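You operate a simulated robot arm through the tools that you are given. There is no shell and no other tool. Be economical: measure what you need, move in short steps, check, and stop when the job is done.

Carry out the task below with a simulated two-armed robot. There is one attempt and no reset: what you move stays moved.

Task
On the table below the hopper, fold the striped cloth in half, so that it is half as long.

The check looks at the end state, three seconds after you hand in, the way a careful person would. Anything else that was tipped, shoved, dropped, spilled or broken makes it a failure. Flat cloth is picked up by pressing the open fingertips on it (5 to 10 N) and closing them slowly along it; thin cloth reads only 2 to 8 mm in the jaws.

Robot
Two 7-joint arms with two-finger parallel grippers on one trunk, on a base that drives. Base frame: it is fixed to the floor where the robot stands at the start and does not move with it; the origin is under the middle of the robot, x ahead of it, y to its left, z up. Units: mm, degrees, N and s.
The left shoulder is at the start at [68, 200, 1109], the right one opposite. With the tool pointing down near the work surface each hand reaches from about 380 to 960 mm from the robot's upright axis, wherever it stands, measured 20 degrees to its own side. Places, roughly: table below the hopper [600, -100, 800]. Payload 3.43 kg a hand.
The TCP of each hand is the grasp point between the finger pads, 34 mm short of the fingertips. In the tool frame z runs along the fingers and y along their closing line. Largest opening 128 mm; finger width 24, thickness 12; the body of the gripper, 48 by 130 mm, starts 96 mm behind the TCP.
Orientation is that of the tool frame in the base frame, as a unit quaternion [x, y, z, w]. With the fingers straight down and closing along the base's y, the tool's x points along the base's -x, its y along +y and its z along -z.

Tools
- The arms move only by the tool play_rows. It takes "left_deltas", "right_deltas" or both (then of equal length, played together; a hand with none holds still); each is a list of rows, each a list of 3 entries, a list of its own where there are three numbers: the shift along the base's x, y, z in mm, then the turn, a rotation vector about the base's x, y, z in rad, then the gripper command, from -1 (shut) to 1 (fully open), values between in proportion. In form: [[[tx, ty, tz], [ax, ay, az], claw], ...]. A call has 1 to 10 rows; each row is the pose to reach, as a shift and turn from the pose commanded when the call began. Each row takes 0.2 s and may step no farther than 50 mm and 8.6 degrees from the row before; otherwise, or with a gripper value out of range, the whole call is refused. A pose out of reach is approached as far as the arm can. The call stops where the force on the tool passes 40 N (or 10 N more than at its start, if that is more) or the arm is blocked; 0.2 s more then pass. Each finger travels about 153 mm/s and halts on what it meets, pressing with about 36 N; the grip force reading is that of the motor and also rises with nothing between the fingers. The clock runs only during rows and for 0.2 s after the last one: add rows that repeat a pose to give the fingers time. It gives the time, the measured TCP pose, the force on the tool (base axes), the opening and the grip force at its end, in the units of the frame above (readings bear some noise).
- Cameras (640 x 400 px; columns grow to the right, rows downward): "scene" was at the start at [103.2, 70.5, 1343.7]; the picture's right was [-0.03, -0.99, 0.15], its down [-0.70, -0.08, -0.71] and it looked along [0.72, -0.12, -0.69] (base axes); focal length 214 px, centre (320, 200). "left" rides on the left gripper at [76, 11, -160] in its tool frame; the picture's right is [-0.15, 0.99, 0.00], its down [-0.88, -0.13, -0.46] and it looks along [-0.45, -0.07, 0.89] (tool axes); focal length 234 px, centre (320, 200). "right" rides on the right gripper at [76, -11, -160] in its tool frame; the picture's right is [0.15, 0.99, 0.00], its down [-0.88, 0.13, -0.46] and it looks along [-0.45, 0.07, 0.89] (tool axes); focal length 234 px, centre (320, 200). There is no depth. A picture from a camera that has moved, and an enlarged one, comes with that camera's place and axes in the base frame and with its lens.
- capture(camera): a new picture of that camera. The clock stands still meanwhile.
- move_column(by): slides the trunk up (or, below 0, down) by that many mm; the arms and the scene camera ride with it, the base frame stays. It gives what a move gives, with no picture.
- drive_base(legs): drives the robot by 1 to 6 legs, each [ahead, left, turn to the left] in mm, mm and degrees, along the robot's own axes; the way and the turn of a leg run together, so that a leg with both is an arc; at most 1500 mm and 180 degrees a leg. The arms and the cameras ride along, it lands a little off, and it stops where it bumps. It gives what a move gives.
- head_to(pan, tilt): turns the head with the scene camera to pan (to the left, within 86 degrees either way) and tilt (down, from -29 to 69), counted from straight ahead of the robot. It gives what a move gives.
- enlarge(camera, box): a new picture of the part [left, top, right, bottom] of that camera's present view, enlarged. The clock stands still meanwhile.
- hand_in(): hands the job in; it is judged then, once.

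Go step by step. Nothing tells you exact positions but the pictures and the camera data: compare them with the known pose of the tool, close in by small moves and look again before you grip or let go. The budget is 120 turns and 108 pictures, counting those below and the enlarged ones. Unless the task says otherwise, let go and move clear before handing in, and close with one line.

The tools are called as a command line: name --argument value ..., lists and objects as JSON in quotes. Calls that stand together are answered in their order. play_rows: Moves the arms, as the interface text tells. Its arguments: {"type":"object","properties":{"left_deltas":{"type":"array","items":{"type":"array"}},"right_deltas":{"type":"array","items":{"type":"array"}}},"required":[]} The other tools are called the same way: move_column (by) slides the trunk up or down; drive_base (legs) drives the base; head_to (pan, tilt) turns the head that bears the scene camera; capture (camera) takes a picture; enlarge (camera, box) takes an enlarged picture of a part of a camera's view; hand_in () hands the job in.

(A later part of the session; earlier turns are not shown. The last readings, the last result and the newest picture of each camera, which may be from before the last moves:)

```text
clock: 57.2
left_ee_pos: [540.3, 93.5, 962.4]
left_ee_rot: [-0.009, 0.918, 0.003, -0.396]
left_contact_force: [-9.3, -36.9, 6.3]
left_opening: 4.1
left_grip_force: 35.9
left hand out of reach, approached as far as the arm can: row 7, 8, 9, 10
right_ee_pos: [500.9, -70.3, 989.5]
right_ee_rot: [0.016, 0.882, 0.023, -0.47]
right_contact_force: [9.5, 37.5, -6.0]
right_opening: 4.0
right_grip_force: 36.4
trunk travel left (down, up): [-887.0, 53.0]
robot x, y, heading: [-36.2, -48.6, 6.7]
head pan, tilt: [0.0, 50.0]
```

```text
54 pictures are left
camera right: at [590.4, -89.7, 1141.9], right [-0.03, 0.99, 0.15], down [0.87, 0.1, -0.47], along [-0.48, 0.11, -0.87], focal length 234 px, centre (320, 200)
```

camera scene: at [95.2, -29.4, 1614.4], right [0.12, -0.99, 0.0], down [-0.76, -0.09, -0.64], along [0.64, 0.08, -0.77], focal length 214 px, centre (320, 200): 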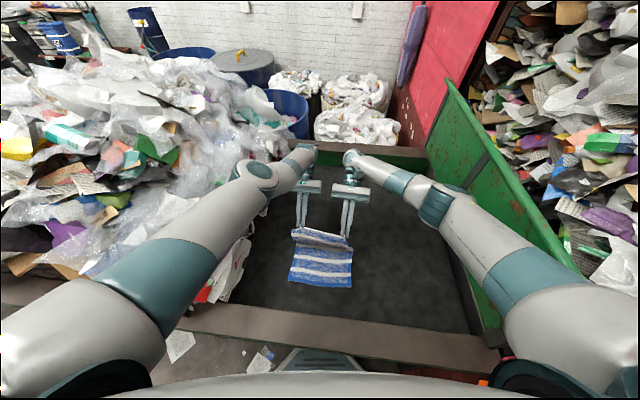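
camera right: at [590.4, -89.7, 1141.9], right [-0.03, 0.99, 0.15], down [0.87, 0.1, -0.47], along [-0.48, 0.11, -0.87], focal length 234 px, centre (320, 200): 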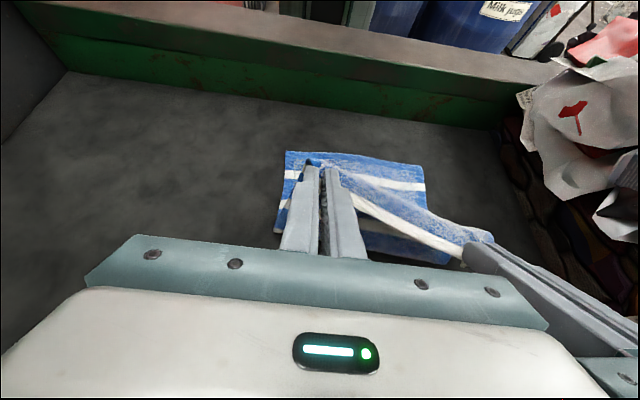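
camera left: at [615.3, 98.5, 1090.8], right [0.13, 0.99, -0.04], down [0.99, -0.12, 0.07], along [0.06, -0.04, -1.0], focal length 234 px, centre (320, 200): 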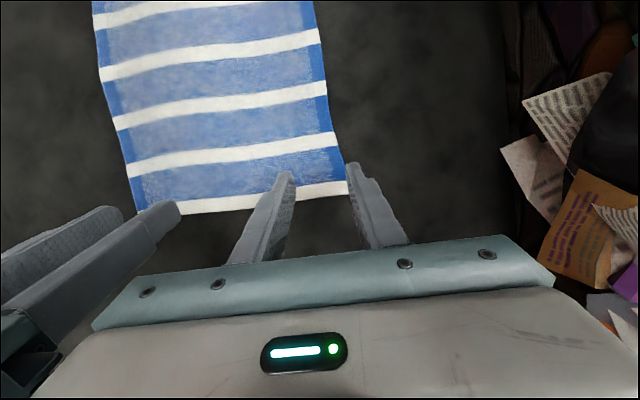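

Left lags behind (x 540 vs 501) and there is 37 N of tension along the edge. I'll relieve it first: right hand goes back outward in x and a bit inward, and the left tries with less tilt.

play_rows --left_deltas '[[[20, -8, -10], [0, -0.08, 0], -1], [[30, -12, -15], [0, -0.16, 0], -1], [[30, -14, -15], [0, -0.24, 0], -1], [[30, -14, -15], [0, -0.3, 0], -1], [[30, -14, -15], [0, -0.3, 0], -1]]' --right_deltas '[[[10, 4, -5], [0, -0.05, 0], -1], [[20, 8, -10], [0, -0.1, 0], -1], [[25, 8, -12], [0, -0.15, 0], -1], [[25, 8, -12], [0, -0.15, 0], -1], [[25, 8, -12], [0, -0.15, 0], -1]]'

capture --camera "scene"

```text
clock: 58.4
left_ee_pos: [592.9, 96.4, 949.8]
left_ee_rot: [-0.022, 0.968, 0.002, -0.248]
left_contact_force: [-20.1, -42.1, 8.0]
left_opening: 4.9
left_grip_force: 35.9
left hand out of reach, approached as far as the arm can: row 1, 3, 4, 5
right_ee_pos: [526.9, -62.3, 979.1]
right_ee_rot: [0.015, 0.915, 0.025, -0.402]
right_contact_force: [20.9, 43.1, -8.5]
right_opening: 4.5
right_grip_force: 35.9
trunk travel left (down, up): [-887.0, 53.0]
robot x, y, heading: [-32.9, -42.4, 6.7]
head pan, tilt: [0.0, 50.0]
```

```text
53 pictures are left
camera scene: at [95.5, -29.1, 1614.4], right [0.12, -0.99, 0.0], down [-0.76, -0.09, -0.64], along [0.64, 0.08, -0.77], focal length 214 px, centre (320, 200)
```

scene: 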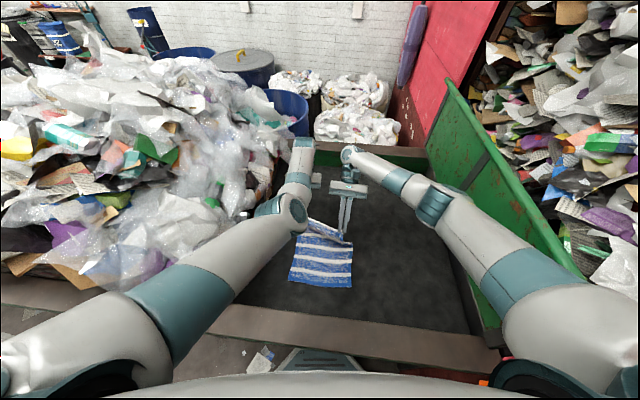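

The left arm can't follow toward the robot; its tilt and reach stay coupled. New plan: set the left corner back down where it was, release it, and then carry the two far corners over one after the other with the right hand, which moves freely.

play_rows --left_deltas '[[[40, 2, -10], [0, -0.05, 0], -1], [[75, 5, -20], [0, -0.1, 0], -1], [[96, 9, -35], [0, -0.15, 0], -1], [[96, 9, -50], [0, -0.2, 0], -1], [[96, 9, -65], [0, -0.255, 0], -1], [[96, 9, -75], [0, -0.255, 0], -1], [[96, 9, -75], [0, -0.255, 0], -1]]' --right_deltas '[[[20, 4, -5], [0, -0.07, 0], -1], [[40, 5, -15], [0, -0.14, 0], -1], [[60, 5, -25], [0, -0.21, 0], -1], [[75, 2, -35], [0, -0.28, 0], -1], [[82, 0, -50], [0, -0.35, 0], -1], [[85, 0, -60], [0, -0.35, 0], -1], [[85, 0, -60], [0, -0.35, 0], -1]]'

capture --camera "scene"

capture --camera "left"

```text
clock: 60.0
left_ee_pos: [649.7, 97.8, 887.5]
left_ee_rot: [-0.014, 0.992, 0.005, -0.125]
left_contact_force: [4.7, -7.3, 29.8]
left_opening: 3.0
left_grip_force: 35.8
left hand out of reach, approached as far as the arm can: row 1, 2, 3, 4, 5, 6, 7
right_ee_pos: [607.1, -64.1, 920.9]
right_ee_rot: [0.01, 0.971, 0.023, -0.239]
right_contact_force: [2.8, 11.1, -1.4]
right_opening: 2.9
right_grip_force: 35.8
trunk travel left (down, up): [-887.0, 53.0]
robot x, y, heading: [-30.9, -45.1, 6.8]
head pan, tilt: [0.0, 50.0]
```

```text
52 pictures are left
camera scene: at [92.0, -29.5, 1615.1], right [0.12, -0.99, 0.0], down [-0.76, -0.09, -0.64], along [0.64, 0.08, -0.76], focal length 214 px, centre (320, 200)
```

scene: 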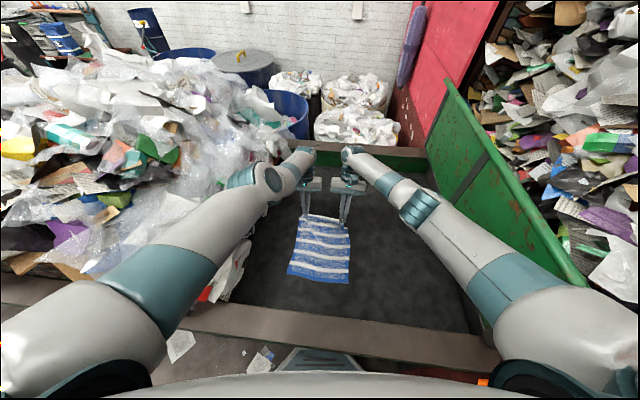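

```text
51 pictures are left
camera left: at [614.5, 106.1, 1060.7], right [0.12, 0.99, -0.02], down [0.97, -0.11, 0.22], along [0.22, -0.05, -0.97], focal length 234 px, centre (320, 200)
```

left: 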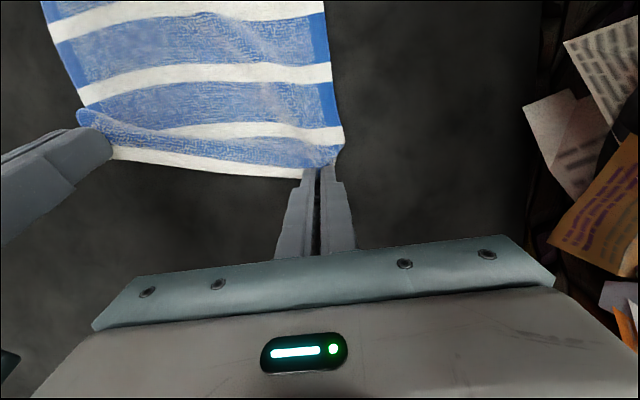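

The left corner is down on the table. I'll open the left hand and lift it away.

play_rows --left_deltas '[[[0, 0, 1], [0, 0, 0], -0.8], [[0, 0, 2], [0, 0, 0], -0.6], [[0, 0, 3], [0, 0, 0], -0.4], [[0, 0, 15], [0, 0, 0], -0.4], [[0, 0, 40], [0, 0, 0], -0.4], [[0, 0, 70], [0, 0, 0], -0.4], [[0, 0, 100], [0, 0, 0], -0.4]]'

capture --camera "left"

```text
clock: 61.6
left_ee_pos: [676.5, 92.0, 971.7]
left_ee_rot: [-0.014, 0.991, 0.005, -0.131]
left_contact_force: [0.2, -0.9, 0.0]
left_opening: 38.4
left_grip_force: 0.1
left hand out of reach, approached as far as the arm can: row 4, 5, 6, 7
right_ee_pos: [608.7, -64.0, 916.0]
right_ee_rot: [0.011, 0.971, 0.023, -0.238]
right_contact_force: [0.1, 0.1, -0.1]
right_opening: 3.0
right_grip_force: 36.1
trunk travel left (down, up): [-887.0, 53.0]
robot x, y, heading: [-34.1, -42.6, 6.8]
head pan, tilt: [0.0, 50.0]
```

```text
50 pictures are left
camera left: at [644.4, 100.1, 1145.4], right [0.12, 0.99, -0.03], down [0.97, -0.11, 0.21], along [0.21, -0.05, -0.98], focal length 234 px, centre (320, 200)
```

left: 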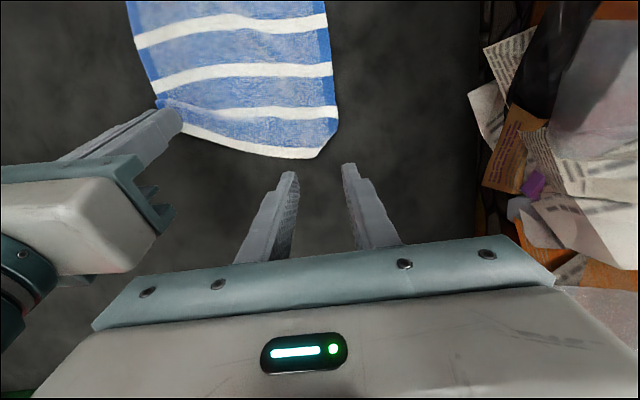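

The left is clear of the cloth. I'll lift it well up and outward to park it out of the right hand's way.

play_rows --left_deltas '[[[0, 0, 40], [0, 0, 0], -0.8], [[0, 0, 80], [0, 0, 0], -0.8], [[0, 0, 120], [0, 0, 0], -0.8], [[0, 0, 160], [0, 0, 0], -0.8], [[0, 0, 200], [0, 0, 0], -0.8], [[0, 20, 240], [0, 0, 0], -0.8], [[0, 50, 280], [0, 0, 0], -0.8], [[0, 80, 300], [0, 0, 0], -0.8], [[0, 110, 320], [0, 0, 0], -0.8], [[0, 140, 330], [0, 0, 0], -0.8]]'

capture --camera "scene"

```text
clock: 63.8
left_ee_pos: [704.0, 236.3, 1303.0]
left_ee_rot: [-0.014, 0.992, 0.003, -0.128]
left_contact_force: [-0.2, 0.4, -0.4]
left_opening: 12.7
left_grip_force: 0.1
left hand out of reach, approached as far as the arm can: row 1, 2, 3, 4, 5, 6, 7, 8, 9, 10
right_ee_pos: [606.9, -62.2, 918.1]
right_ee_rot: [0.011, 0.971, 0.021, -0.239]
right_contact_force: [-0.1, -0.2, -0.1]
right_opening: 2.7
right_grip_force: 36.0
trunk travel left (down, up): [-887.0, 53.0]
robot x, y, heading: [-34.7, -45.7, 6.7]
head pan, tilt: [0.0, 50.0]
```

```text
49 pictures are left
camera scene: at [94.9, -26.8, 1614.4], right [0.12, -0.99, 0.0], down [-0.76, -0.09, -0.64], along [0.64, 0.08, -0.77], focal length 214 px, centre (320, 200)
```

scene: 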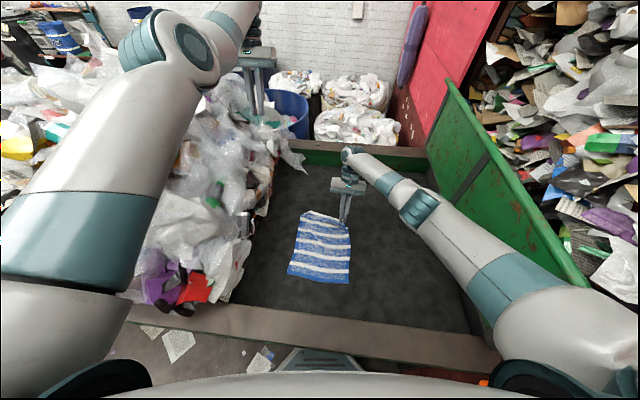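

The left elbow has swung up and outward, the posture I wanted earlier. I'll test whether the left hand can now come in toward the robot.

play_rows --left_deltas '[[[-20, 0, 0], [0, 0, 0], -0.8], [[-50, 0, 0], [0, 0, 0], -0.8], [[-80, 0, 0], [0, 0, 0], -0.8], [[-110, -10, -10], [0, 0, 0], -0.8], [[-140, -20, -40], [0, 0, 0], -0.8], [[-150, -30, -80], [0, 0, 0], -0.8], [[-150, -40, -120], [0, 0, 0], -0.8]]'

capture --camera "scene"

```text
clock: 65.4
left_ee_pos: [715.2, 193.4, 1169.8]
left_ee_rot: [-0.014, 0.991, 0.005, -0.13]
left_contact_force: [-0.4, 1.1, 0.6]
left_opening: 12.8
left_grip_force: 0.1
left hand out of reach, approached as far as the arm can: row 1, 2, 3, 4, 5, 6, 7
right_ee_pos: [608.8, -64.7, 918.0]
right_ee_rot: [0.011, 0.97, 0.023, -0.24]
right_contact_force: [-0.4, 0.2, 0.0]
right_opening: 2.6
right_grip_force: 35.5
trunk travel left (down, up): [-887.0, 53.0]
robot x, y, heading: [-33.3, -46.4, 7.2]
head pan, tilt: [0.0, 50.0]
```

```text
48 pictures are left
camera scene: at [96.9, -29.0, 1614.3], right [0.12, -0.99, 0.0], down [-0.76, -0.09, -0.64], along [0.64, 0.08, -0.77], focal length 214 px, centre (320, 200)
```

scene: 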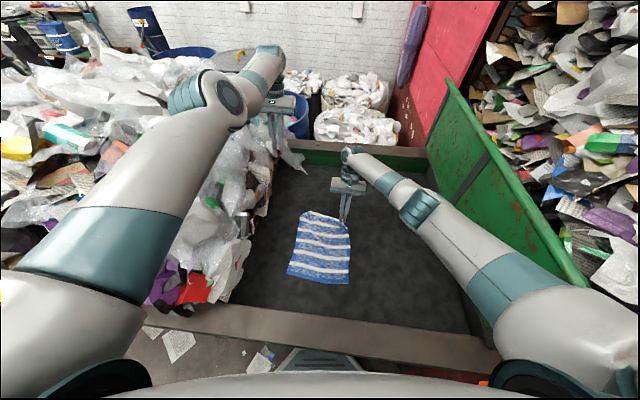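

No improvement, so the left stays parked. I'll raise it again and carry the right corner over in an arc with the right hand.

play_rows --left_deltas '[[[20, 5, 30], [0, 0, 0], -0.8], [[50, 15, 60], [0, 0, 0], -0.8], [[80, 25, 90], [0, 0, 0], -0.8], [[110, 35, 120], [0, 0, 0], -0.8], [[140, 40, 130], [0, 0, 0], -0.8], [[150, 40, 130], [0, 0, 0], -0.8], [[150, 40, 130], [0, 0, 0], -0.8]]' --right_deltas '[[[-6, 0, 12], [0, 0.02, 0], -1], [[-16, 0, 24], [0, 0.04, 0], -1], [[-28, 0, 36], [0, 0.06, 0], -1], [[-42, 0, 48], [0, 0.08, 0], -1], [[-58, 0, 58], [0, 0.1, 0], -1], [[-76, 0, 66], [0, 0.12, 0], -1], [[-95, 0, 72], [0, 0.14, 0], -1]]'

capture --camera "scene"

```text
clock: 67.0
left_ee_pos: [706.1, 233.0, 1291.2]
left_ee_rot: [-0.014, 0.992, 0.005, -0.128]
left_contact_force: [0.1, 0.1, 0.5]
left_opening: 13.1
left_grip_force: 0.0
left hand out of reach, approached as far as the arm can: row 1, 2, 3, 4, 5, 6, 7
right_ee_pos: [515.0, -66.3, 988.6]
right_ee_rot: [0.012, 0.952, 0.022, -0.306]
right_contact_force: [0.0, -0.4, -0.4]
right_opening: 2.5
right_grip_force: 36.5
trunk travel left (down, up): [-887.0, 53.0]
robot x, y, heading: [-35.1, -44.9, 6.6]
head pan, tilt: [0.0, 50.0]
```

```text
47 pictures are left
camera scene: at [95.5, -29.1, 1614.4], right [0.12, -0.99, 0.0], down [-0.76, -0.09, -0.64], along [0.64, 0.08, -0.77], focal length 214 px, centre (320, 200)
```

scene: 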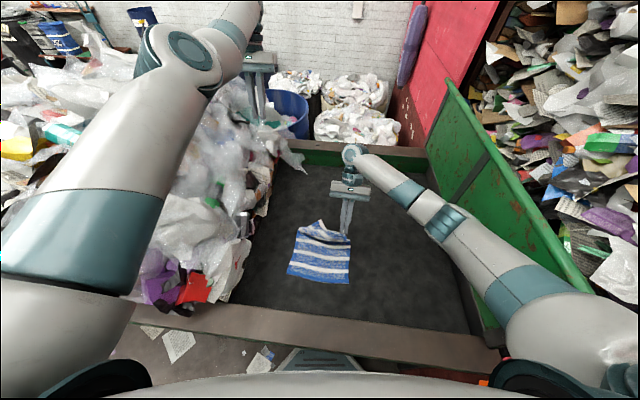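

The right corner is going over nicely; the cloth's near edge is now at about x 360–365 (y −95 to 123). I'll lower the corner onto the near-right corner.

play_rows --right_deltas '[[[-16, 0, 2], [0, 0.02, 0], -1], [[-34, 0, 0], [0, 0.04, 0], -1], [[-52, 0, -5], [0, 0.06, 0], -1], [[-70, 0, -14], [0, 0.08, 0], -1], [[-86, 0, -26], [0, 0.08, 0], -1], [[-100, 0, -42], [0, 0.08, 0], -1], [[-112, 0, -60], [0, 0.08, 0], -1], [[-120, 0, -76], [0, 0.08, 0], -1], [[-120, 0, -76], [0, 0.08, 0], -1]]'

capture --camera "right"

enlarge --camera "scene" --box '[240, 160, 400, 300]'

```text
clock: 69.0
left_ee_pos: [706.2, 234.0, 1291.0]
left_ee_rot: [-0.013, 0.992, 0.004, -0.129]
left_contact_force: [0.3, 0.8, -0.2]
left_opening: 12.8
left_grip_force: 0.1
right_ee_pos: [395.8, -66.5, 913.7]
right_ee_rot: [0.013, 0.939, 0.021, -0.344]
right_contact_force: [0.3, 0.6, -0.2]
right_opening: 2.7
right_grip_force: 36.1
trunk travel left (down, up): [-887.0, 53.0]
robot x, y, heading: [-33.4, -44.4, 6.4]
head pan, tilt: [0.0, 50.0]
```

```text
46 pictures are left
camera right: at [440.5, -84.3, 1083.2], right [-0.07, 0.99, 0.13], down [0.97, 0.1, -0.22], along [-0.23, 0.11, -0.97], focal length 234 px, centre (320, 200)
```

right: 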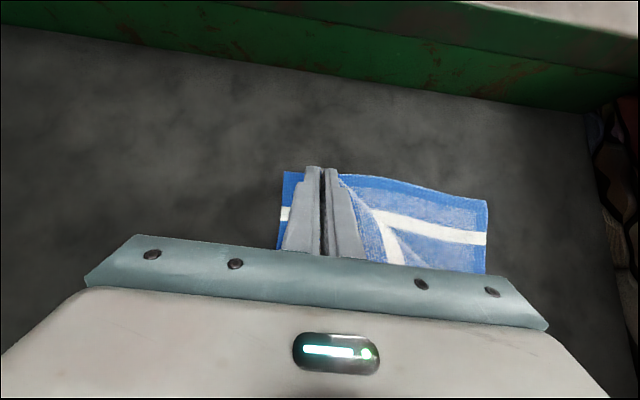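

```text
2.86 times, centred on (320, 230) of scene
camera zoom: at [95.4, -28.5, 1614.4], right [0.12, -0.99, 0.0], down [-0.76, -0.09, -0.64], along [0.64, 0.08, -0.77], focal length 613 px, centre (320, 114)
```

zoom: 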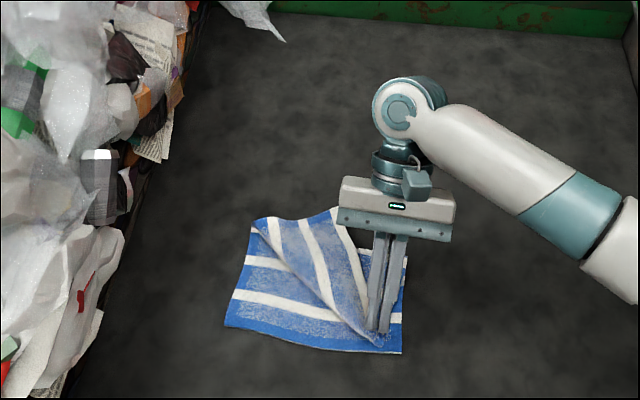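

The corner is right above the near-right corner. I'll lower it onto the cloth and open slowly so the gathered bit spreads out again.

play_rows --right_deltas '[[[0, 0, -8], [0, 0, 0], -1], [[0, 0, -14], [0, 0, 0], -1], [[0, 0, -19], [0, 0, 0], -1], [[0, 0, -22], [0, 0, 0], -1], [[0, 0, -22], [0, 0, 0], -1]]'

```text
clock: 70.2
left_ee_pos: [706.1, 233.5, 1291.6]
left_ee_rot: [-0.014, 0.992, 0.004, -0.129]
left_contact_force: [0.0, 0.9, -1.3]
left_opening: 12.7
left_grip_force: 0.1
right_ee_pos: [394.8, -65.7, 891.0]
right_ee_rot: [0.013, 0.939, 0.021, -0.344]
right_contact_force: [0.2, -3.0, 7.8]
right_opening: 2.8
right_grip_force: 35.8
trunk travel left (down, up): [-887.0, 53.0]
robot x, y, heading: [-33.8, -46.0, 6.8]
head pan, tilt: [0.0, 50.0]
```

Contact at 8 N. Opening slowly now, then lifting a little.

play_rows --right_deltas '[[[0, 0, 0], [0, 0, 0], -0.9], [[0, 0, 0], [0, 0, 0], -0.8], [[0, 0, 0], [0, 0, 0], -0.7], [[0, 0, 0], [0, 0, 0], -0.6], [[0, 0, 0], [0, 0, 0], -0.5], [[0, 0, 2], [0, 0, 0], -0.45], [[2, 0, 10], [0, 0, 0], -0.45], [[5, 0, 40], [0, 0, 0], -0.45], [[20, 0, 80], [0, 0, 0], -0.45], [[40, 0, 120], [0, 0, 0], -0.45]]'

capture --camera "right"

enlarge --camera "scene" --box '[240, 160, 400, 300]'

```text
clock: 72.4
left_ee_pos: [708.0, 234.5, 1289.6]
left_ee_rot: [-0.014, 0.992, 0.003, -0.128]
left_contact_force: [0.2, -0.7, -0.7]
left_opening: 12.8
left_grip_force: 0.2
right_ee_pos: [434.5, -65.0, 1010.7]
right_ee_rot: [0.013, 0.939, 0.02, -0.344]
right_contact_force: [0.2, 0.0, -0.3]
right_opening: 35.1
right_grip_force: 0.1
trunk travel left (down, up): [-887.0, 53.0]
robot x, y, heading: [-33.4, -45.9, 6.9]
head pan, tilt: [0.0, 50.0]
```

```text
44 pictures are left
camera right: at [480.1, -82.2, 1181.7], right [-0.07, 0.99, 0.12], down [0.97, 0.1, -0.22], along [-0.23, 0.1, -0.97], focal length 234 px, centre (320, 200)
```

right: 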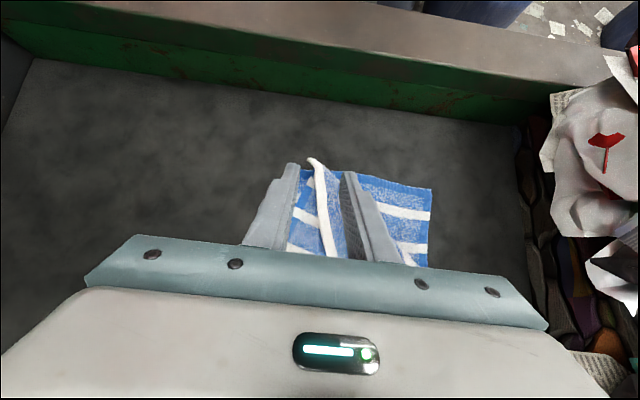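

```text
2.86 times, centred on (320, 230) of scene
camera zoom: at [96.1, -28.3, 1614.2], right [0.12, -0.99, 0.0], down [-0.76, -0.09, -0.64], along [0.64, 0.08, -0.77], focal length 613 px, centre (320, 114)
```

zoom: 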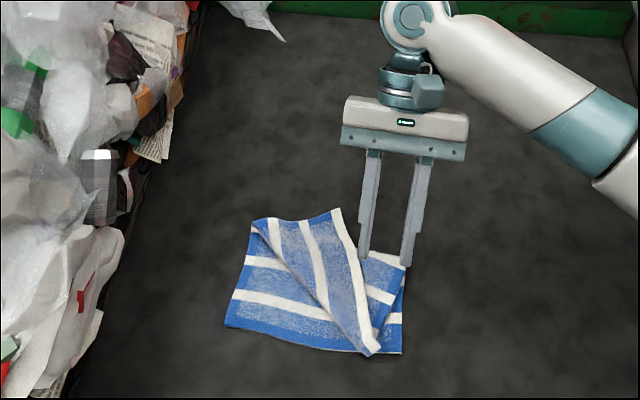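

The right corner has come over, but the cloth lies askew. I'll move the right hand back and up for a clear view from above.

play_rows --right_deltas '[[[30, -10, 20], [0, -0.05, 0], -0.45], [[60, -20, 40], [0, -0.1, 0], -0.45], [[95, -30, 60], [0, -0.1, 0], -0.45], [[130, -40, 80], [0, -0.1, 0], -0.45], [[165, -40, 100], [0, -0.1, 0], -0.45]]'

enlarge --camera "scene" --box '[270, 190, 370, 290]'

capture --camera "right"

```text
clock: 73.6
left_ee_pos: [707.1, 234.6, 1290.6]
left_ee_rot: [-0.013, 0.992, 0.004, -0.129]
left_contact_force: [-0.6, 1.0, 0.7]
left_opening: 13.0
left_grip_force: 0.1
right_ee_pos: [603.6, -103.8, 1110.0]
right_ee_rot: [0.012, 0.954, 0.021, -0.297]
right_contact_force: [-0.2, 0.6, -0.8]
right_opening: 35.4
right_grip_force: 0.0
trunk travel left (down, up): [-887.0, 53.0]
robot x, y, heading: [-31.8, -46.2, 6.8]
head pan, tilt: [0.0, 50.0]
```

```text
4.00 times, centred on (320, 240) of scene
camera zoom: at [96.0, -27.0, 1614.2], right [0.12, -0.99, 0.0], down [-0.76, -0.09, -0.64], along [0.64, 0.08, -0.77], focal length 858 px, centre (320, 40)
```

zoom: 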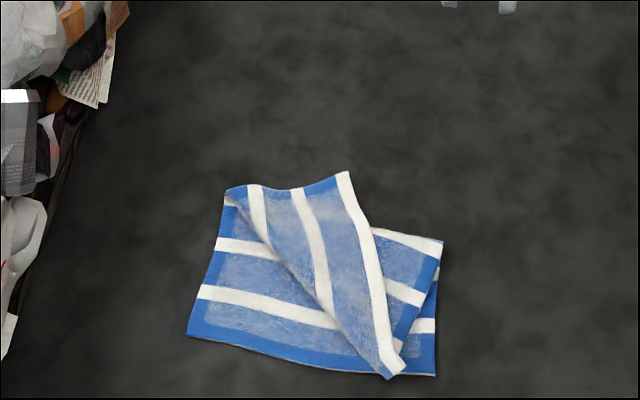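

```text
41 pictures are left
camera right: at [631.1, -121.5, 1284.8], right [-0.08, 0.99, 0.12], down [0.99, 0.1, -0.12], along [-0.13, 0.1, -0.99], focal length 234 px, centre (320, 200)
```

right: 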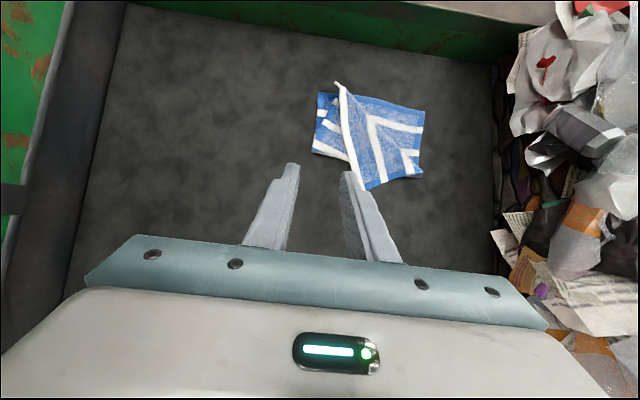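

The far-left corner was dragged and the flap is twisted: far-left corner is at about (557,3), far-right at (358,−56), near-left at (372,127), near-right at (363,−94). I'll grip the far-left corner with the right hand, yawed to match the corner, and take it over to the near-left corner.

play_rows --right_deltas '[[[-10, 20, -30], [-0.01, -0.04, -0.1], -0.5], [[-20, 42, -60], [-0.02, -0.08, -0.2], -0.5], [[-32, 65, -90], [-0.03, -0.12, -0.3], -0.5], [[-45, 88, -120], [-0.04, -0.16, -0.4], -0.5], [[-55, 105, -155], [-0.05, -0.196, -0.4985], -0.5], [[-60, 115, -185], [-0.05, -0.196, -0.4985], -0.5], [[-60, 115, -190], [-0.05, -0.196, -0.4985], -0.5]]'

capture --camera "right"

enlarge --camera "scene" --box '[270, 190, 370, 290]'

```text
clock: 75.2
left_ee_pos: [707.5, 233.3, 1291.0]
left_ee_rot: [-0.013, 0.992, 0.004, -0.129]
left_contact_force: [-0.1, -0.7, 0.2]
left_opening: 13.0
left_grip_force: 0.0
right_ee_pos: [540.1, 8.6, 920.9]
right_ee_rot: [0.253, 0.946, 0.073, -0.188]
right_contact_force: [0.5, 0.4, -0.3]
right_opening: 32.1
right_grip_force: 0.1
trunk travel left (down, up): [-887.0, 53.0]
robot x, y, heading: [-34.4, -45.2, 6.7]
head pan, tilt: [0.0, 50.0]
```

```text
40 pictures are left
camera right: at [525.0, -2.7, 1096.4], right [0.38, 0.92, 0.1], down [0.92, -0.39, 0.08], along [0.11, 0.06, -0.99], focal length 234 px, centre (320, 200)
```

right: 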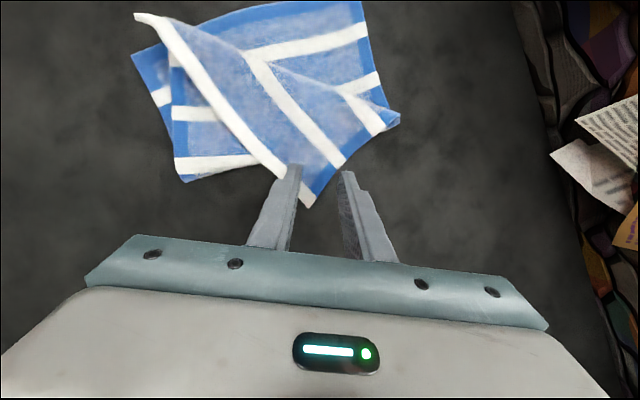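

```text
4.00 times, centred on (320, 240) of scene
camera zoom: at [95.4, -28.7, 1614.4], right [0.12, -0.99, 0.0], down [-0.76, -0.09, -0.64], along [0.64, 0.08, -0.77], focal length 858 px, centre (320, 40)
```

zoom: 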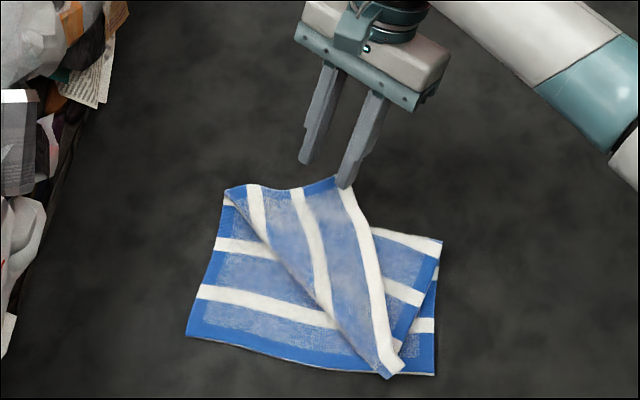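

The corner lies nicely between the fingers. I'll narrow the opening, shift 4 mm and descend to touch.

play_rows --right_deltas '[[[-1, -4, -8], [0, 0, 0], -0.6], [[-1, -4, -18], [0, 0, 0], -0.6], [[-1, -4, -25], [0, 0, 0], -0.6], [[-1, -4, -29], [0, 0, 0], -0.6], [[-1, -4, -32], [0, 0, 0], -0.6], [[-1, -4, -32], [0, 0, 0], -0.6]]'

enlarge --camera "right" --box '[200, 120, 440, 270]'

```text
clock: 76.6
left_ee_pos: [706.5, 232.9, 1291.0]
left_ee_rot: [-0.014, 0.992, 0.005, -0.129]
left_contact_force: [0.4, 0.3, 0.0]
left_opening: 12.5
left_grip_force: 0.1
right_ee_pos: [538.6, 6.5, 889.7]
right_ee_rot: [0.253, 0.946, 0.072, -0.187]
right_contact_force: [-0.3, 0.3, 2.1]
right_opening: 25.8
right_grip_force: 0.4
trunk travel left (down, up): [-887.0, 53.0]
robot x, y, heading: [-32.7, -47.9, 6.6]
head pan, tilt: [0.0, 50.0]
```

```text
2.67 times, centred on (320, 195) of right
camera zoom: at [524.3, -5.8, 1065.6], right [0.38, 0.92, 0.1], down [0.92, -0.39, 0.08], along [0.11, 0.06, -0.99], focal length 624 px, centre (320, 213)
```

zoom: 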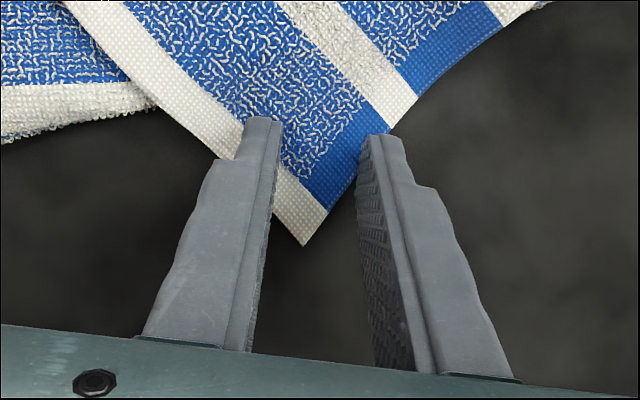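

Slight contact. I'll shift about 6 mm so both fingers sit on cloth, press to around 15 N, and close slowly.

play_rows --right_deltas '[[[0, 0, 4], [0, 0, 0], -0.6], [[-6, -3, 4], [0, 0, 0], -0.6], [[-6, -3, 0], [0, 0, 0], -0.6], [[-6, -3, -4], [0, 0, 0], -0.6], [[-6, -3, -4], [0, 0, 0], -0.6]]'

play_rows --right_deltas '[[[0, 0, 0], [0, 0, 0], -0.65], [[0, 0, 0], [0, 0, 0], -0.7], [[0, 0, 0], [0, 0, 0], -0.75], [[0, 0, 0], [0, 0, 0], -0.8], [[0, 0, 0], [0, 0, 0], -0.85], [[0, 0, 0], [0, 0, 0], -0.9], [[0, 0, 0], [0, 0, 0], -0.95], [[0, 0, 0], [0, 0, 0], -1], [[0, 0, 0], [0, 0, 0], -1]]'

enlarge --camera "right" --box '[200, 120, 440, 270]'

```text
clock: 77.8
left_ee_pos: [705.5, 233.1, 1292.8]
left_ee_rot: [-0.013, 0.992, 0.004, -0.128]
left_contact_force: [-0.3, 0.0, -0.3]
left_opening: 12.8
left_grip_force: 0.2
right_ee_pos: [532.2, 2.4, 887.5]
right_ee_rot: [0.252, 0.947, 0.073, -0.187]
right_contact_force: [1.6, -4.5, 27.6]
right_opening: 25.6
right_grip_force: 0.3
trunk travel left (down, up): [-887.0, 53.0]
robot x, y, heading: [-35.7, -47.0, 6.6]
head pan, tilt: [0.0, 50.0]
```

```text
clock: 78.4
left_ee_pos: [706.1, 231.8, 1291.7]
left_ee_rot: [-0.013, 0.992, 0.004, -0.127]
left_contact_force: [-0.5, -0.3, 0.1]
left_opening: 12.7
left_grip_force: 0.1
right_ee_pos: [531.5, 1.1, 887.6]
right_ee_rot: [0.251, 0.947, 0.071, -0.189]
right_contact_force: [-7.6, -6.1, 21.8]
right_opening: 19.9
right_grip_force: 3.4
trunk travel left (down, up): [-887.0, 53.0]
robot x, y, heading: [-37.2, -50.1, 6.8]
head pan, tilt: [0.0, 50.0]
stopped in row 3 (right hand): the force on the tool passed its limit (the readings are from after the stop); the commanded pose is now the measured one
```

```text
2.67 times, centred on (320, 195) of right
camera zoom: at [517.1, -10.7, 1064.5], right [0.38, 0.92, 0.1], down [0.92, -0.39, 0.08], along [0.11, 0.06, -0.99], focal length 624 px, centre (320, 213)
```

zoom: 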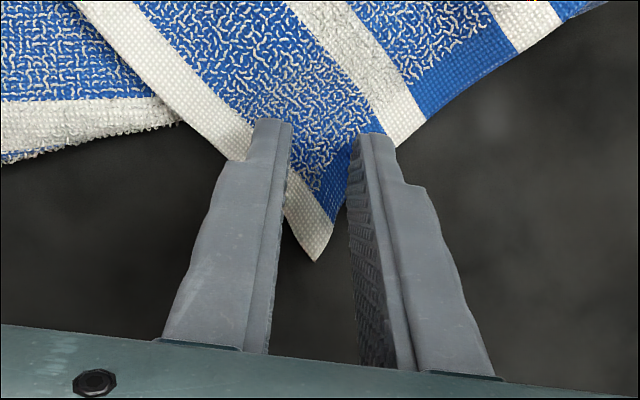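

Pressing a bit hard, but the cloth is already bunching. I'll ease 1.5 mm and continue closing.

play_rows --right_deltas '[[[0, 0, 1.5], [0, 0, 0], -0.7], [[0, 0, 1.5], [0, 0, 0], -0.75], [[0, 0, 1.5], [0, 0, 0], -0.8], [[0, 0, 1.5], [0, 0, 0], -0.85], [[0, 0, 1.5], [0, 0, 0], -0.9], [[0, 0, 1.5], [0, 0, 0], -0.95], [[0, 0, 1.5], [0, 0, 0], -1], [[0, 0, 1.5], [0, 0, 0], -1]]'

enlarge --camera "right" --box '[200, 120, 440, 270]'

```text
clock: 80.2
left_ee_pos: [705.0, 232.1, 1291.3]
left_ee_rot: [-0.013, 0.992, 0.005, -0.129]
left_contact_force: [0.9, -0.8, -0.1]
left_opening: 12.8
left_grip_force: 0.1
right_ee_pos: [531.9, 0.3, 888.7]
right_ee_rot: [0.253, 0.946, 0.071, -0.188]
right_contact_force: [-2.3, -5.0, 11.6]
right_opening: 3.4
right_grip_force: 36.3
trunk travel left (down, up): [-887.0, 53.0]
robot x, y, heading: [-32.7, -47.5, 7.0]
head pan, tilt: [0.0, 50.0]
```

```text
2.67 times, centred on (320, 195) of right
camera zoom: at [516.9, -11.9, 1064.4], right [0.38, 0.92, 0.1], down [0.92, -0.39, 0.08], along [0.11, 0.06, -0.99], focal length 624 px, centre (320, 213)
```

zoom: 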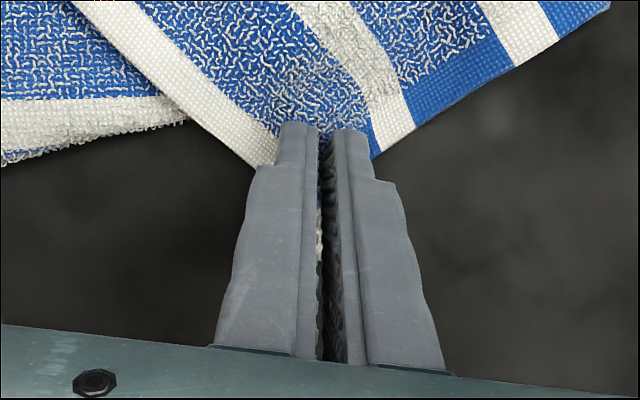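

Gripped (3.4 mm). Now I'll carry this corner in an arc over to the near-left corner, stopping about 20 mm above it.

play_rows --right_deltas '[[[-5, 4, 20], [0, 0, 0], -1], [[-14, 11, 42], [0, 0, 0], -1], [[-28, 22, 62], [0, 0, 0], -1], [[-46, 36, 78], [0, 0, 0], -1], [[-66, 52, 86], [0, 0, 0], -1], [[-86, 68, 84], [0, 0, 0], -1], [[-104, 82, 72], [0, 0, 0], -1], [[-120, 94, 54], [0, 0, 0], -1], [[-132, 104, 36], [0, 0, 0], -1], [[-136, 107, 24], [0, 0, 0], -1]]'

enlarge --camera "scene" --box '[270, 190, 370, 290]'

capture --camera "right"

```text
clock: 82.4
left_ee_pos: [706.9, 233.6, 1289.8]
left_ee_rot: [-0.013, 0.992, 0.004, -0.129]
left_contact_force: [-0.2, -0.2, 0.0]
left_opening: 12.8
left_grip_force: 0.1
right_ee_pos: [396.6, 109.7, 911.3]
right_ee_rot: [0.252, 0.946, 0.071, -0.189]
right_contact_force: [-0.7, 0.0, 0.1]
right_opening: 3.2
right_grip_force: 36.5
trunk travel left (down, up): [-887.0, 53.0]
robot x, y, heading: [-38.5, -47.8, 6.8]
head pan, tilt: [0.0, 50.0]
```

```text
4.00 times, centred on (320, 240) of scene
camera zoom: at [95.3, -28.7, 1614.4], right [0.12, -0.99, 0.0], down [-0.76, -0.09, -0.64], along [0.64, 0.08, -0.77], focal length 858 px, centre (320, 40)
```

zoom: 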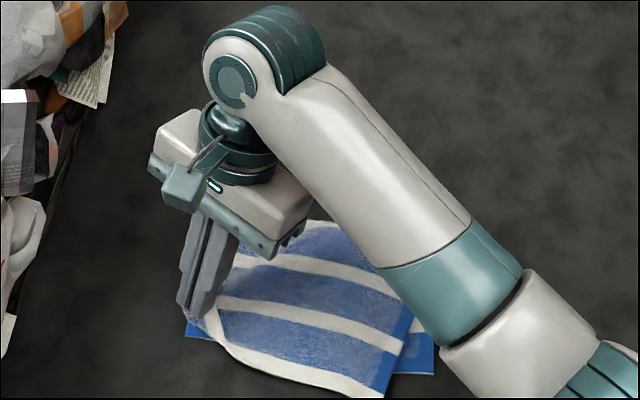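

```text
34 pictures are left
camera right: at [381.5, 97.5, 1086.7], right [0.38, 0.92, 0.1], down [0.92, -0.39, 0.08], along [0.11, 0.06, -0.99], focal length 234 px, centre (320, 200)
```

right: 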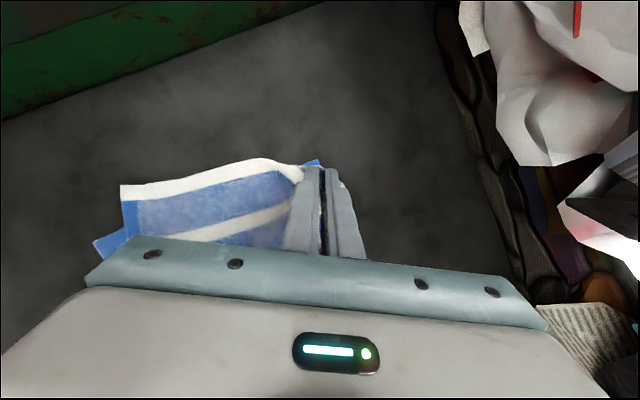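

The top layer has come over well: left corner above near-left; its right corner lies at about (338,−53), a little off. I'll lower and release here first.

play_rows --right_deltas '[[[0, 0, -8], [0, 0, 0], -1], [[0, 0, -14], [0, 0, 0], -1], [[0, 0, -18], [0, 0, 0], -1], [[0, 0, -20], [0, 0, 0], -1], [[0, 0, -20], [0, 0, 0], -0.9], [[0, 0, -20], [0, 0, 0], -0.8], [[0, 0, -20], [0, 0, 0], -0.7], [[0, 0, -20], [0, 0, 0], -0.6], [[0, 0, -15], [0, 0, 0], -0.55], [[0, 0, 5], [0, 0, 0], -0.55]]'

play_rows --right_deltas '[[[5, -3, 40], [0, 0, 0], -0.55], [[25, -30, 75], [0, 0, 0.1], -0.55], [[50, -60, 105], [0, 0, 0.2], -0.55], [[80, -90, 130], [0, 0, 0.3], -0.55], [[110, -120, 150], [0, 0, 0.4], -0.55], [[140, -150, 160], [0, 0, 0.4985], -0.55]]'

enlarge --camera "scene" --box '[270, 190, 370, 290]'

```text
clock: 84.6
left_ee_pos: [707.8, 231.8, 1291.4]
left_ee_rot: [-0.013, 0.992, 0.004, -0.129]
left_contact_force: [-0.6, -0.1, 0.3]
left_opening: 12.8
left_grip_force: 0.1
right_ee_pos: [396.2, 108.0, 914.1]
right_ee_rot: [0.253, 0.946, 0.069, -0.189]
right_contact_force: [-0.2, 0.5, 0.0]
right_opening: 28.9
right_grip_force: 0.1
trunk travel left (down, up): [-887.0, 53.0]
robot x, y, heading: [-31.8, -45.7, 6.9]
head pan, tilt: [0.0, 50.0]
```

```text
clock: 86.0
left_ee_pos: [708.4, 232.4, 1290.5]
left_ee_rot: [-0.012, 0.992, 0.004, -0.128]
left_contact_force: [-1.1, 0.6, -0.8]
left_opening: 12.8
left_grip_force: 0.1
right_ee_pos: [537.2, -43.6, 1078.0]
right_ee_rot: [0.01, 0.979, 0.023, -0.201]
right_contact_force: [0.0, 0.5, -0.2]
right_opening: 28.7
right_grip_force: 0.1
trunk travel left (down, up): [-887.0, 53.0]
robot x, y, heading: [-33.0, -46.4, 7.2]
head pan, tilt: [0.0, 50.0]
```

```text
4.00 times, centred on (320, 240) of scene
camera zoom: at [95.8, -29.8, 1614.3], right [0.12, -0.99, 0.0], down [-0.76, -0.09, -0.64], along [0.64, 0.08, -0.77], focal length 858 px, centre (320, 40)
```

zoom: 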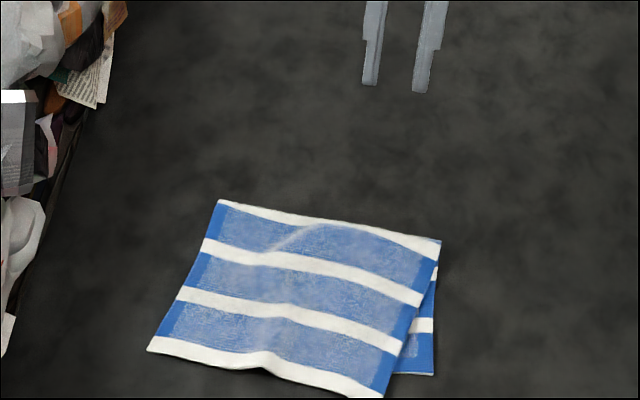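

The cloth is now folded, with the top layer skewed: its near corners are at about (354,157) and (338,−53) versus bottom corners (372,127) and (363,−94). I'll regrip the overhanging right corner of the top layer and shift it to the right and away.

play_rows --right_deltas '[[[-20, 2, -15], [0, 0.03, 0], -0.56], [[-45, 4, -30], [0, 0.06, 0], -0.56], [[-75, 6, -50], [0, 0.1, 0], -0.56], [[-105, 8, -75], [0, 0.14, 0], -0.56], [[-130, 10, -100], [0, 0.18, 0], -0.56], [[-150, 12, -125], [0, 0.2, 0], -0.56], [[-163, 14, -145], [0, 0.2, 0], -0.56], [[-168, 14, -158], [0, 0.2, 0], -0.56], [[-168, 14, -158], [0, 0.2, 0], -0.56]]'

capture --camera "right"

enlarge --camera "scene" --box '[270, 190, 370, 290]'

```text
clock: 88.0
left_ee_pos: [706.1, 233.2, 1290.6]
left_ee_rot: [-0.013, 0.992, 0.003, -0.129]
left_contact_force: [0.5, 0.6, 0.3]
left_opening: 12.9
left_grip_force: 0.1
right_ee_pos: [368.9, -29.2, 919.1]
right_ee_rot: [0.013, 0.955, 0.02, -0.297]
right_contact_force: [0.0, -0.1, -0.4]
right_opening: 28.3
right_grip_force: 0.1
trunk travel left (down, up): [-887.0, 53.0]
robot x, y, heading: [-31.4, -46.9, 6.8]
head pan, tilt: [0.0, 50.0]
```

```text
32 pictures are left
camera right: at [397.6, -45.7, 1092.9], right [-0.08, 0.99, 0.11], down [0.99, 0.1, -0.12], along [-0.13, 0.1, -0.99], focal length 234 px, centre (320, 200)
```

right: 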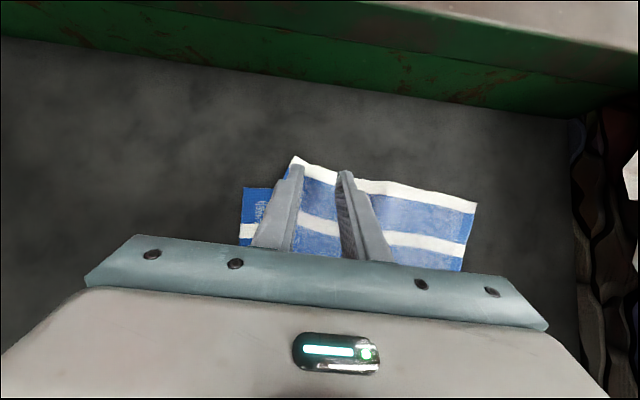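

```text
4.00 times, centred on (320, 240) of scene
camera zoom: at [95.4, -28.8, 1614.4], right [0.12, -0.99, 0.0], down [-0.76, -0.09, -0.64], along [0.64, 0.08, -0.77], focal length 858 px, centre (320, 40)
```

zoom: 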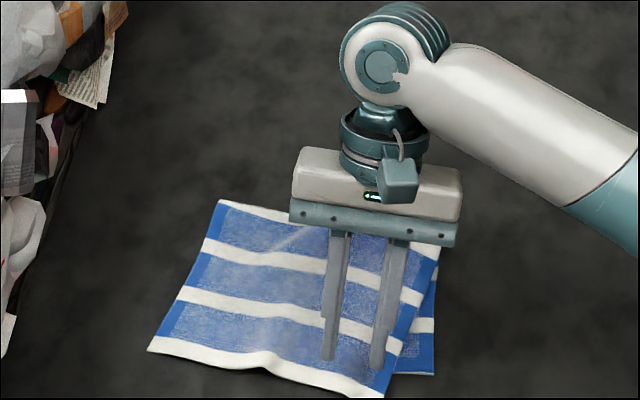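

The top corner overhangs about 25–30 mm beyond the bottom layer. I'll shift 8 mm toward the robot and descend to press only the overhang.

play_rows --right_deltas '[[[-4, 2, -8], [0, 0, 0], -0.56], [[-8, 4, -16], [0, 0, 0], -0.56], [[-8, 4, -24], [0, 0, 0], -0.56], [[-8, 4, -28], [0, 0, 0], -0.56], [[-8, 4, -31], [0, 0, 0], -0.56], [[-8, 4, -31], [0, 0, 0], -0.56]]'

enlarge --camera "right" --box '[200, 120, 440, 270]'

```text
clock: 89.4
left_ee_pos: [706.0, 232.8, 1290.6]
left_ee_rot: [-0.013, 0.992, 0.004, -0.127]
left_contact_force: [-0.2, 0.2, -0.1]
left_opening: 12.9
left_grip_force: 0.1
right_ee_pos: [362.9, -24.1, 888.5]
right_ee_rot: [0.014, 0.955, 0.021, -0.296]
right_contact_force: [2.4, -1.3, 11.0]
right_opening: 28.2
right_grip_force: 0.2
trunk travel left (down, up): [-887.0, 53.0]
robot x, y, heading: [-30.2, -47.9, 6.8]
head pan, tilt: [0.0, 50.0]
```

```text
2.67 times, centred on (320, 195) of right
camera zoom: at [390.0, -41.1, 1062.4], right [-0.08, 0.99, 0.12], down [0.99, 0.1, -0.12], along [-0.13, 0.1, -0.99], focal length 624 px, centre (320, 213)
```

zoom: 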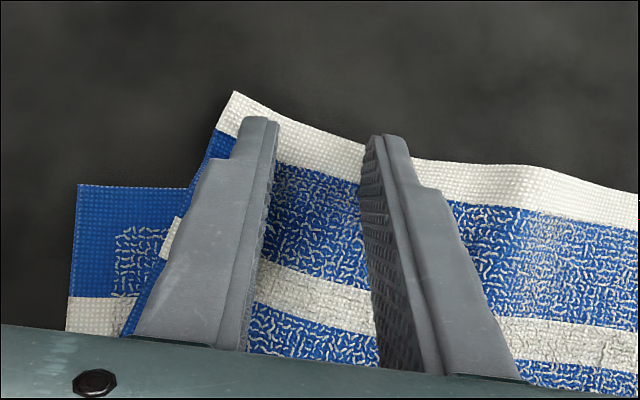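

Good placement at 11 N. Closing slowly.

play_rows --right_deltas '[[[0, 0, 0], [0, 0, 0], -0.62], [[0, 0, 0], [0, 0, 0], -0.68], [[0, 0, 0], [0, 0, 0], -0.74], [[0, 0, 0], [0, 0, 0], -0.8], [[0, 0, 0], [0, 0, 0], -0.86], [[0, 0, 0], [0, 0, 0], -0.92], [[0, 0, 0], [0, 0, 0], -1], [[0, 0, 0], [0, 0, 0], -1], [[0, 0, 0], [0, 0, 0], -1]]'

enlarge --camera "right" --box '[200, 120, 440, 270]'

```text
clock: 91.4
left_ee_pos: [706.9, 232.2, 1291.4]
left_ee_rot: [-0.013, 0.992, 0.005, -0.128]
left_contact_force: [0.2, -0.3, -0.7]
left_opening: 12.7
left_grip_force: 0.0
right_ee_pos: [361.8, -23.6, 888.5]
right_ee_rot: [0.013, 0.955, 0.02, -0.296]
right_contact_force: [-1.8, 1.9, 5.2]
right_opening: 3.3
right_grip_force: 36.3
trunk travel left (down, up): [-887.0, 53.0]
robot x, y, heading: [-29.9, -45.1, 6.9]
head pan, tilt: [0.0, 50.0]
```

```text
2.67 times, centred on (320, 195) of right
camera zoom: at [389.7, -40.7, 1062.0], right [-0.08, 0.99, 0.11], down [0.99, 0.1, -0.12], along [-0.13, 0.1, -0.99], focal length 624 px, centre (320, 213)
```

zoom: 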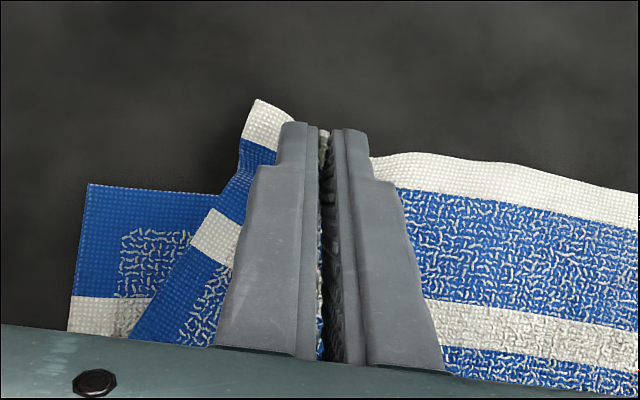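

Gripped only the top layer. I'll lift about 60 mm, shift right 40 and away 25, and lower to just above.

play_rows --right_deltas '[[[2, 0, 20], [0, 0, 0], -1], [[8, -4, 40], [0, 0, 0], -1], [[16, -12, 56], [0, 0, 0], -1], [[24, -22, 62], [0, 0, 0], -1], [[30, -32, 60], [0, 0, 0], -1], [[32, -42, 50], [0, 0, 0], -1], [[29, -44, 34], [0, 0, 0], -1], [[26, -43, 18], [0, 0, 0], -1], [[25, -42, 10], [0, 0, 0], -1]]'

enlarge --camera "right" --box '[160, 80, 520, 305]'

enlarge --camera "scene" --box '[270, 190, 370, 290]'

```text
clock: 93.4
left_ee_pos: [706.7, 232.4, 1291.1]
left_ee_rot: [-0.013, 0.992, 0.004, -0.129]
left_contact_force: [-0.1, -0.4, -0.3]
left_opening: 13.1
left_grip_force: 0.0
right_ee_pos: [385.1, -66.2, 896.8]
right_ee_rot: [0.014, 0.955, 0.021, -0.296]
right_contact_force: [0.3, -0.1, 1.5]
right_opening: 3.4
right_grip_force: 36.0
trunk travel left (down, up): [-887.0, 53.0]
robot x, y, heading: [-28.2, -41.1, 6.5]
head pan, tilt: [0.0, 50.0]
```

```text
1.78 times, centred on (340, 192) of right
camera zoom: at [412.9, -82.9, 1071.5], right [-0.08, 0.99, 0.11], down [0.99, 0.1, -0.12], along [-0.13, 0.1, -0.99], focal length 416 px, centre (284, 213)
```

zoom: 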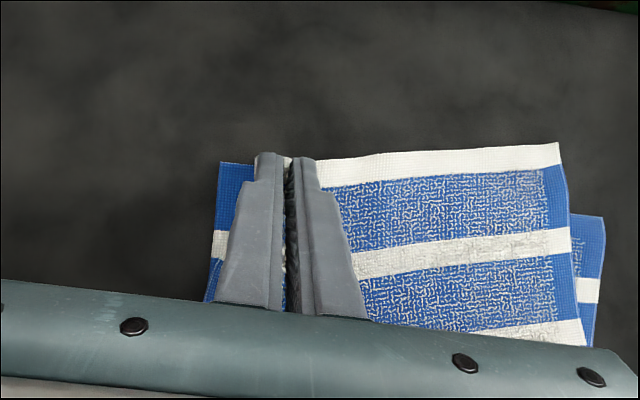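

```text
4.00 times, centred on (320, 240) of scene
camera zoom: at [95.3, -28.9, 1614.4], right [0.12, -0.99, 0.0], down [-0.76, -0.09, -0.64], along [0.64, 0.08, -0.77], focal length 858 px, centre (320, 40)
```

zoom: 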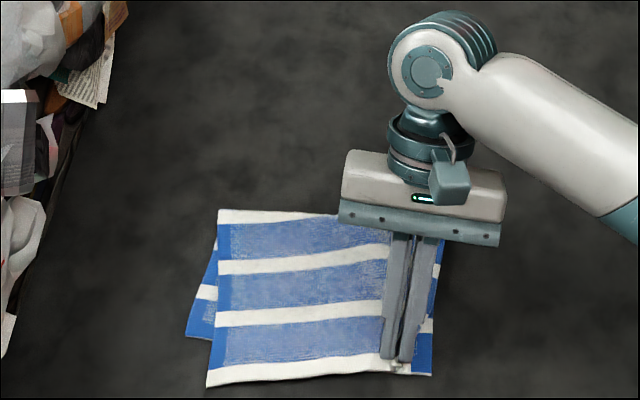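

The right corner is on target, but the left corner has swung to about (330,100) and needs to go to (372,127). I'll release here and then regrip the left corner of the top layer.

play_rows --right_deltas '[[[0, 0, -4], [0, 0, 0], -1], [[0, 0, -6], [0, 0, 0], -1], [[0, 0, -6], [0, 0, 0], -0.9], [[0, 0, -6], [0, 0, 0], -0.8], [[0, 0, -6], [0, 0, 0], -0.7], [[0, 0, -6], [0, 0, 0], -0.6], [[0, 0, -2], [0, 0, 0], -0.55], [[0, 0, 10], [0, 0, 0], -0.55], [[0, 0, 40], [0, 0, 0], -0.55]]'

enlarge --camera "right" --box '[160, 80, 520, 305]'

```text
clock: 95.4
left_ee_pos: [706.9, 232.9, 1290.9]
left_ee_rot: [-0.013, 0.992, 0.004, -0.128]
left_contact_force: [0.0, -0.2, -0.3]
left_opening: 12.8
left_grip_force: 0.0
right_ee_pos: [385.3, -65.1, 938.5]
right_ee_rot: [0.013, 0.955, 0.021, -0.296]
right_contact_force: [0.5, 0.4, -0.5]
right_opening: 28.7
right_grip_force: 0.1
trunk travel left (down, up): [-887.0, 53.0]
robot x, y, heading: [-30.2, -45.5, 6.8]
head pan, tilt: [0.0, 50.0]
```

```text
1.78 times, centred on (340, 192) of right
camera zoom: at [413.3, -82.8, 1112.1], right [-0.08, 0.99, 0.11], down [0.99, 0.1, -0.12], along [-0.13, 0.1, -0.99], focal length 416 px, centre (284, 213)
```

zoom: 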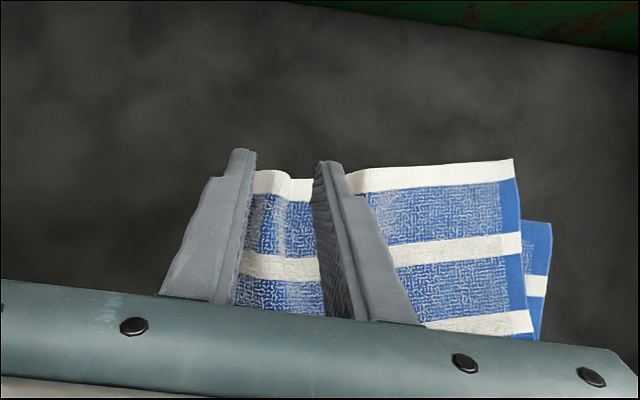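

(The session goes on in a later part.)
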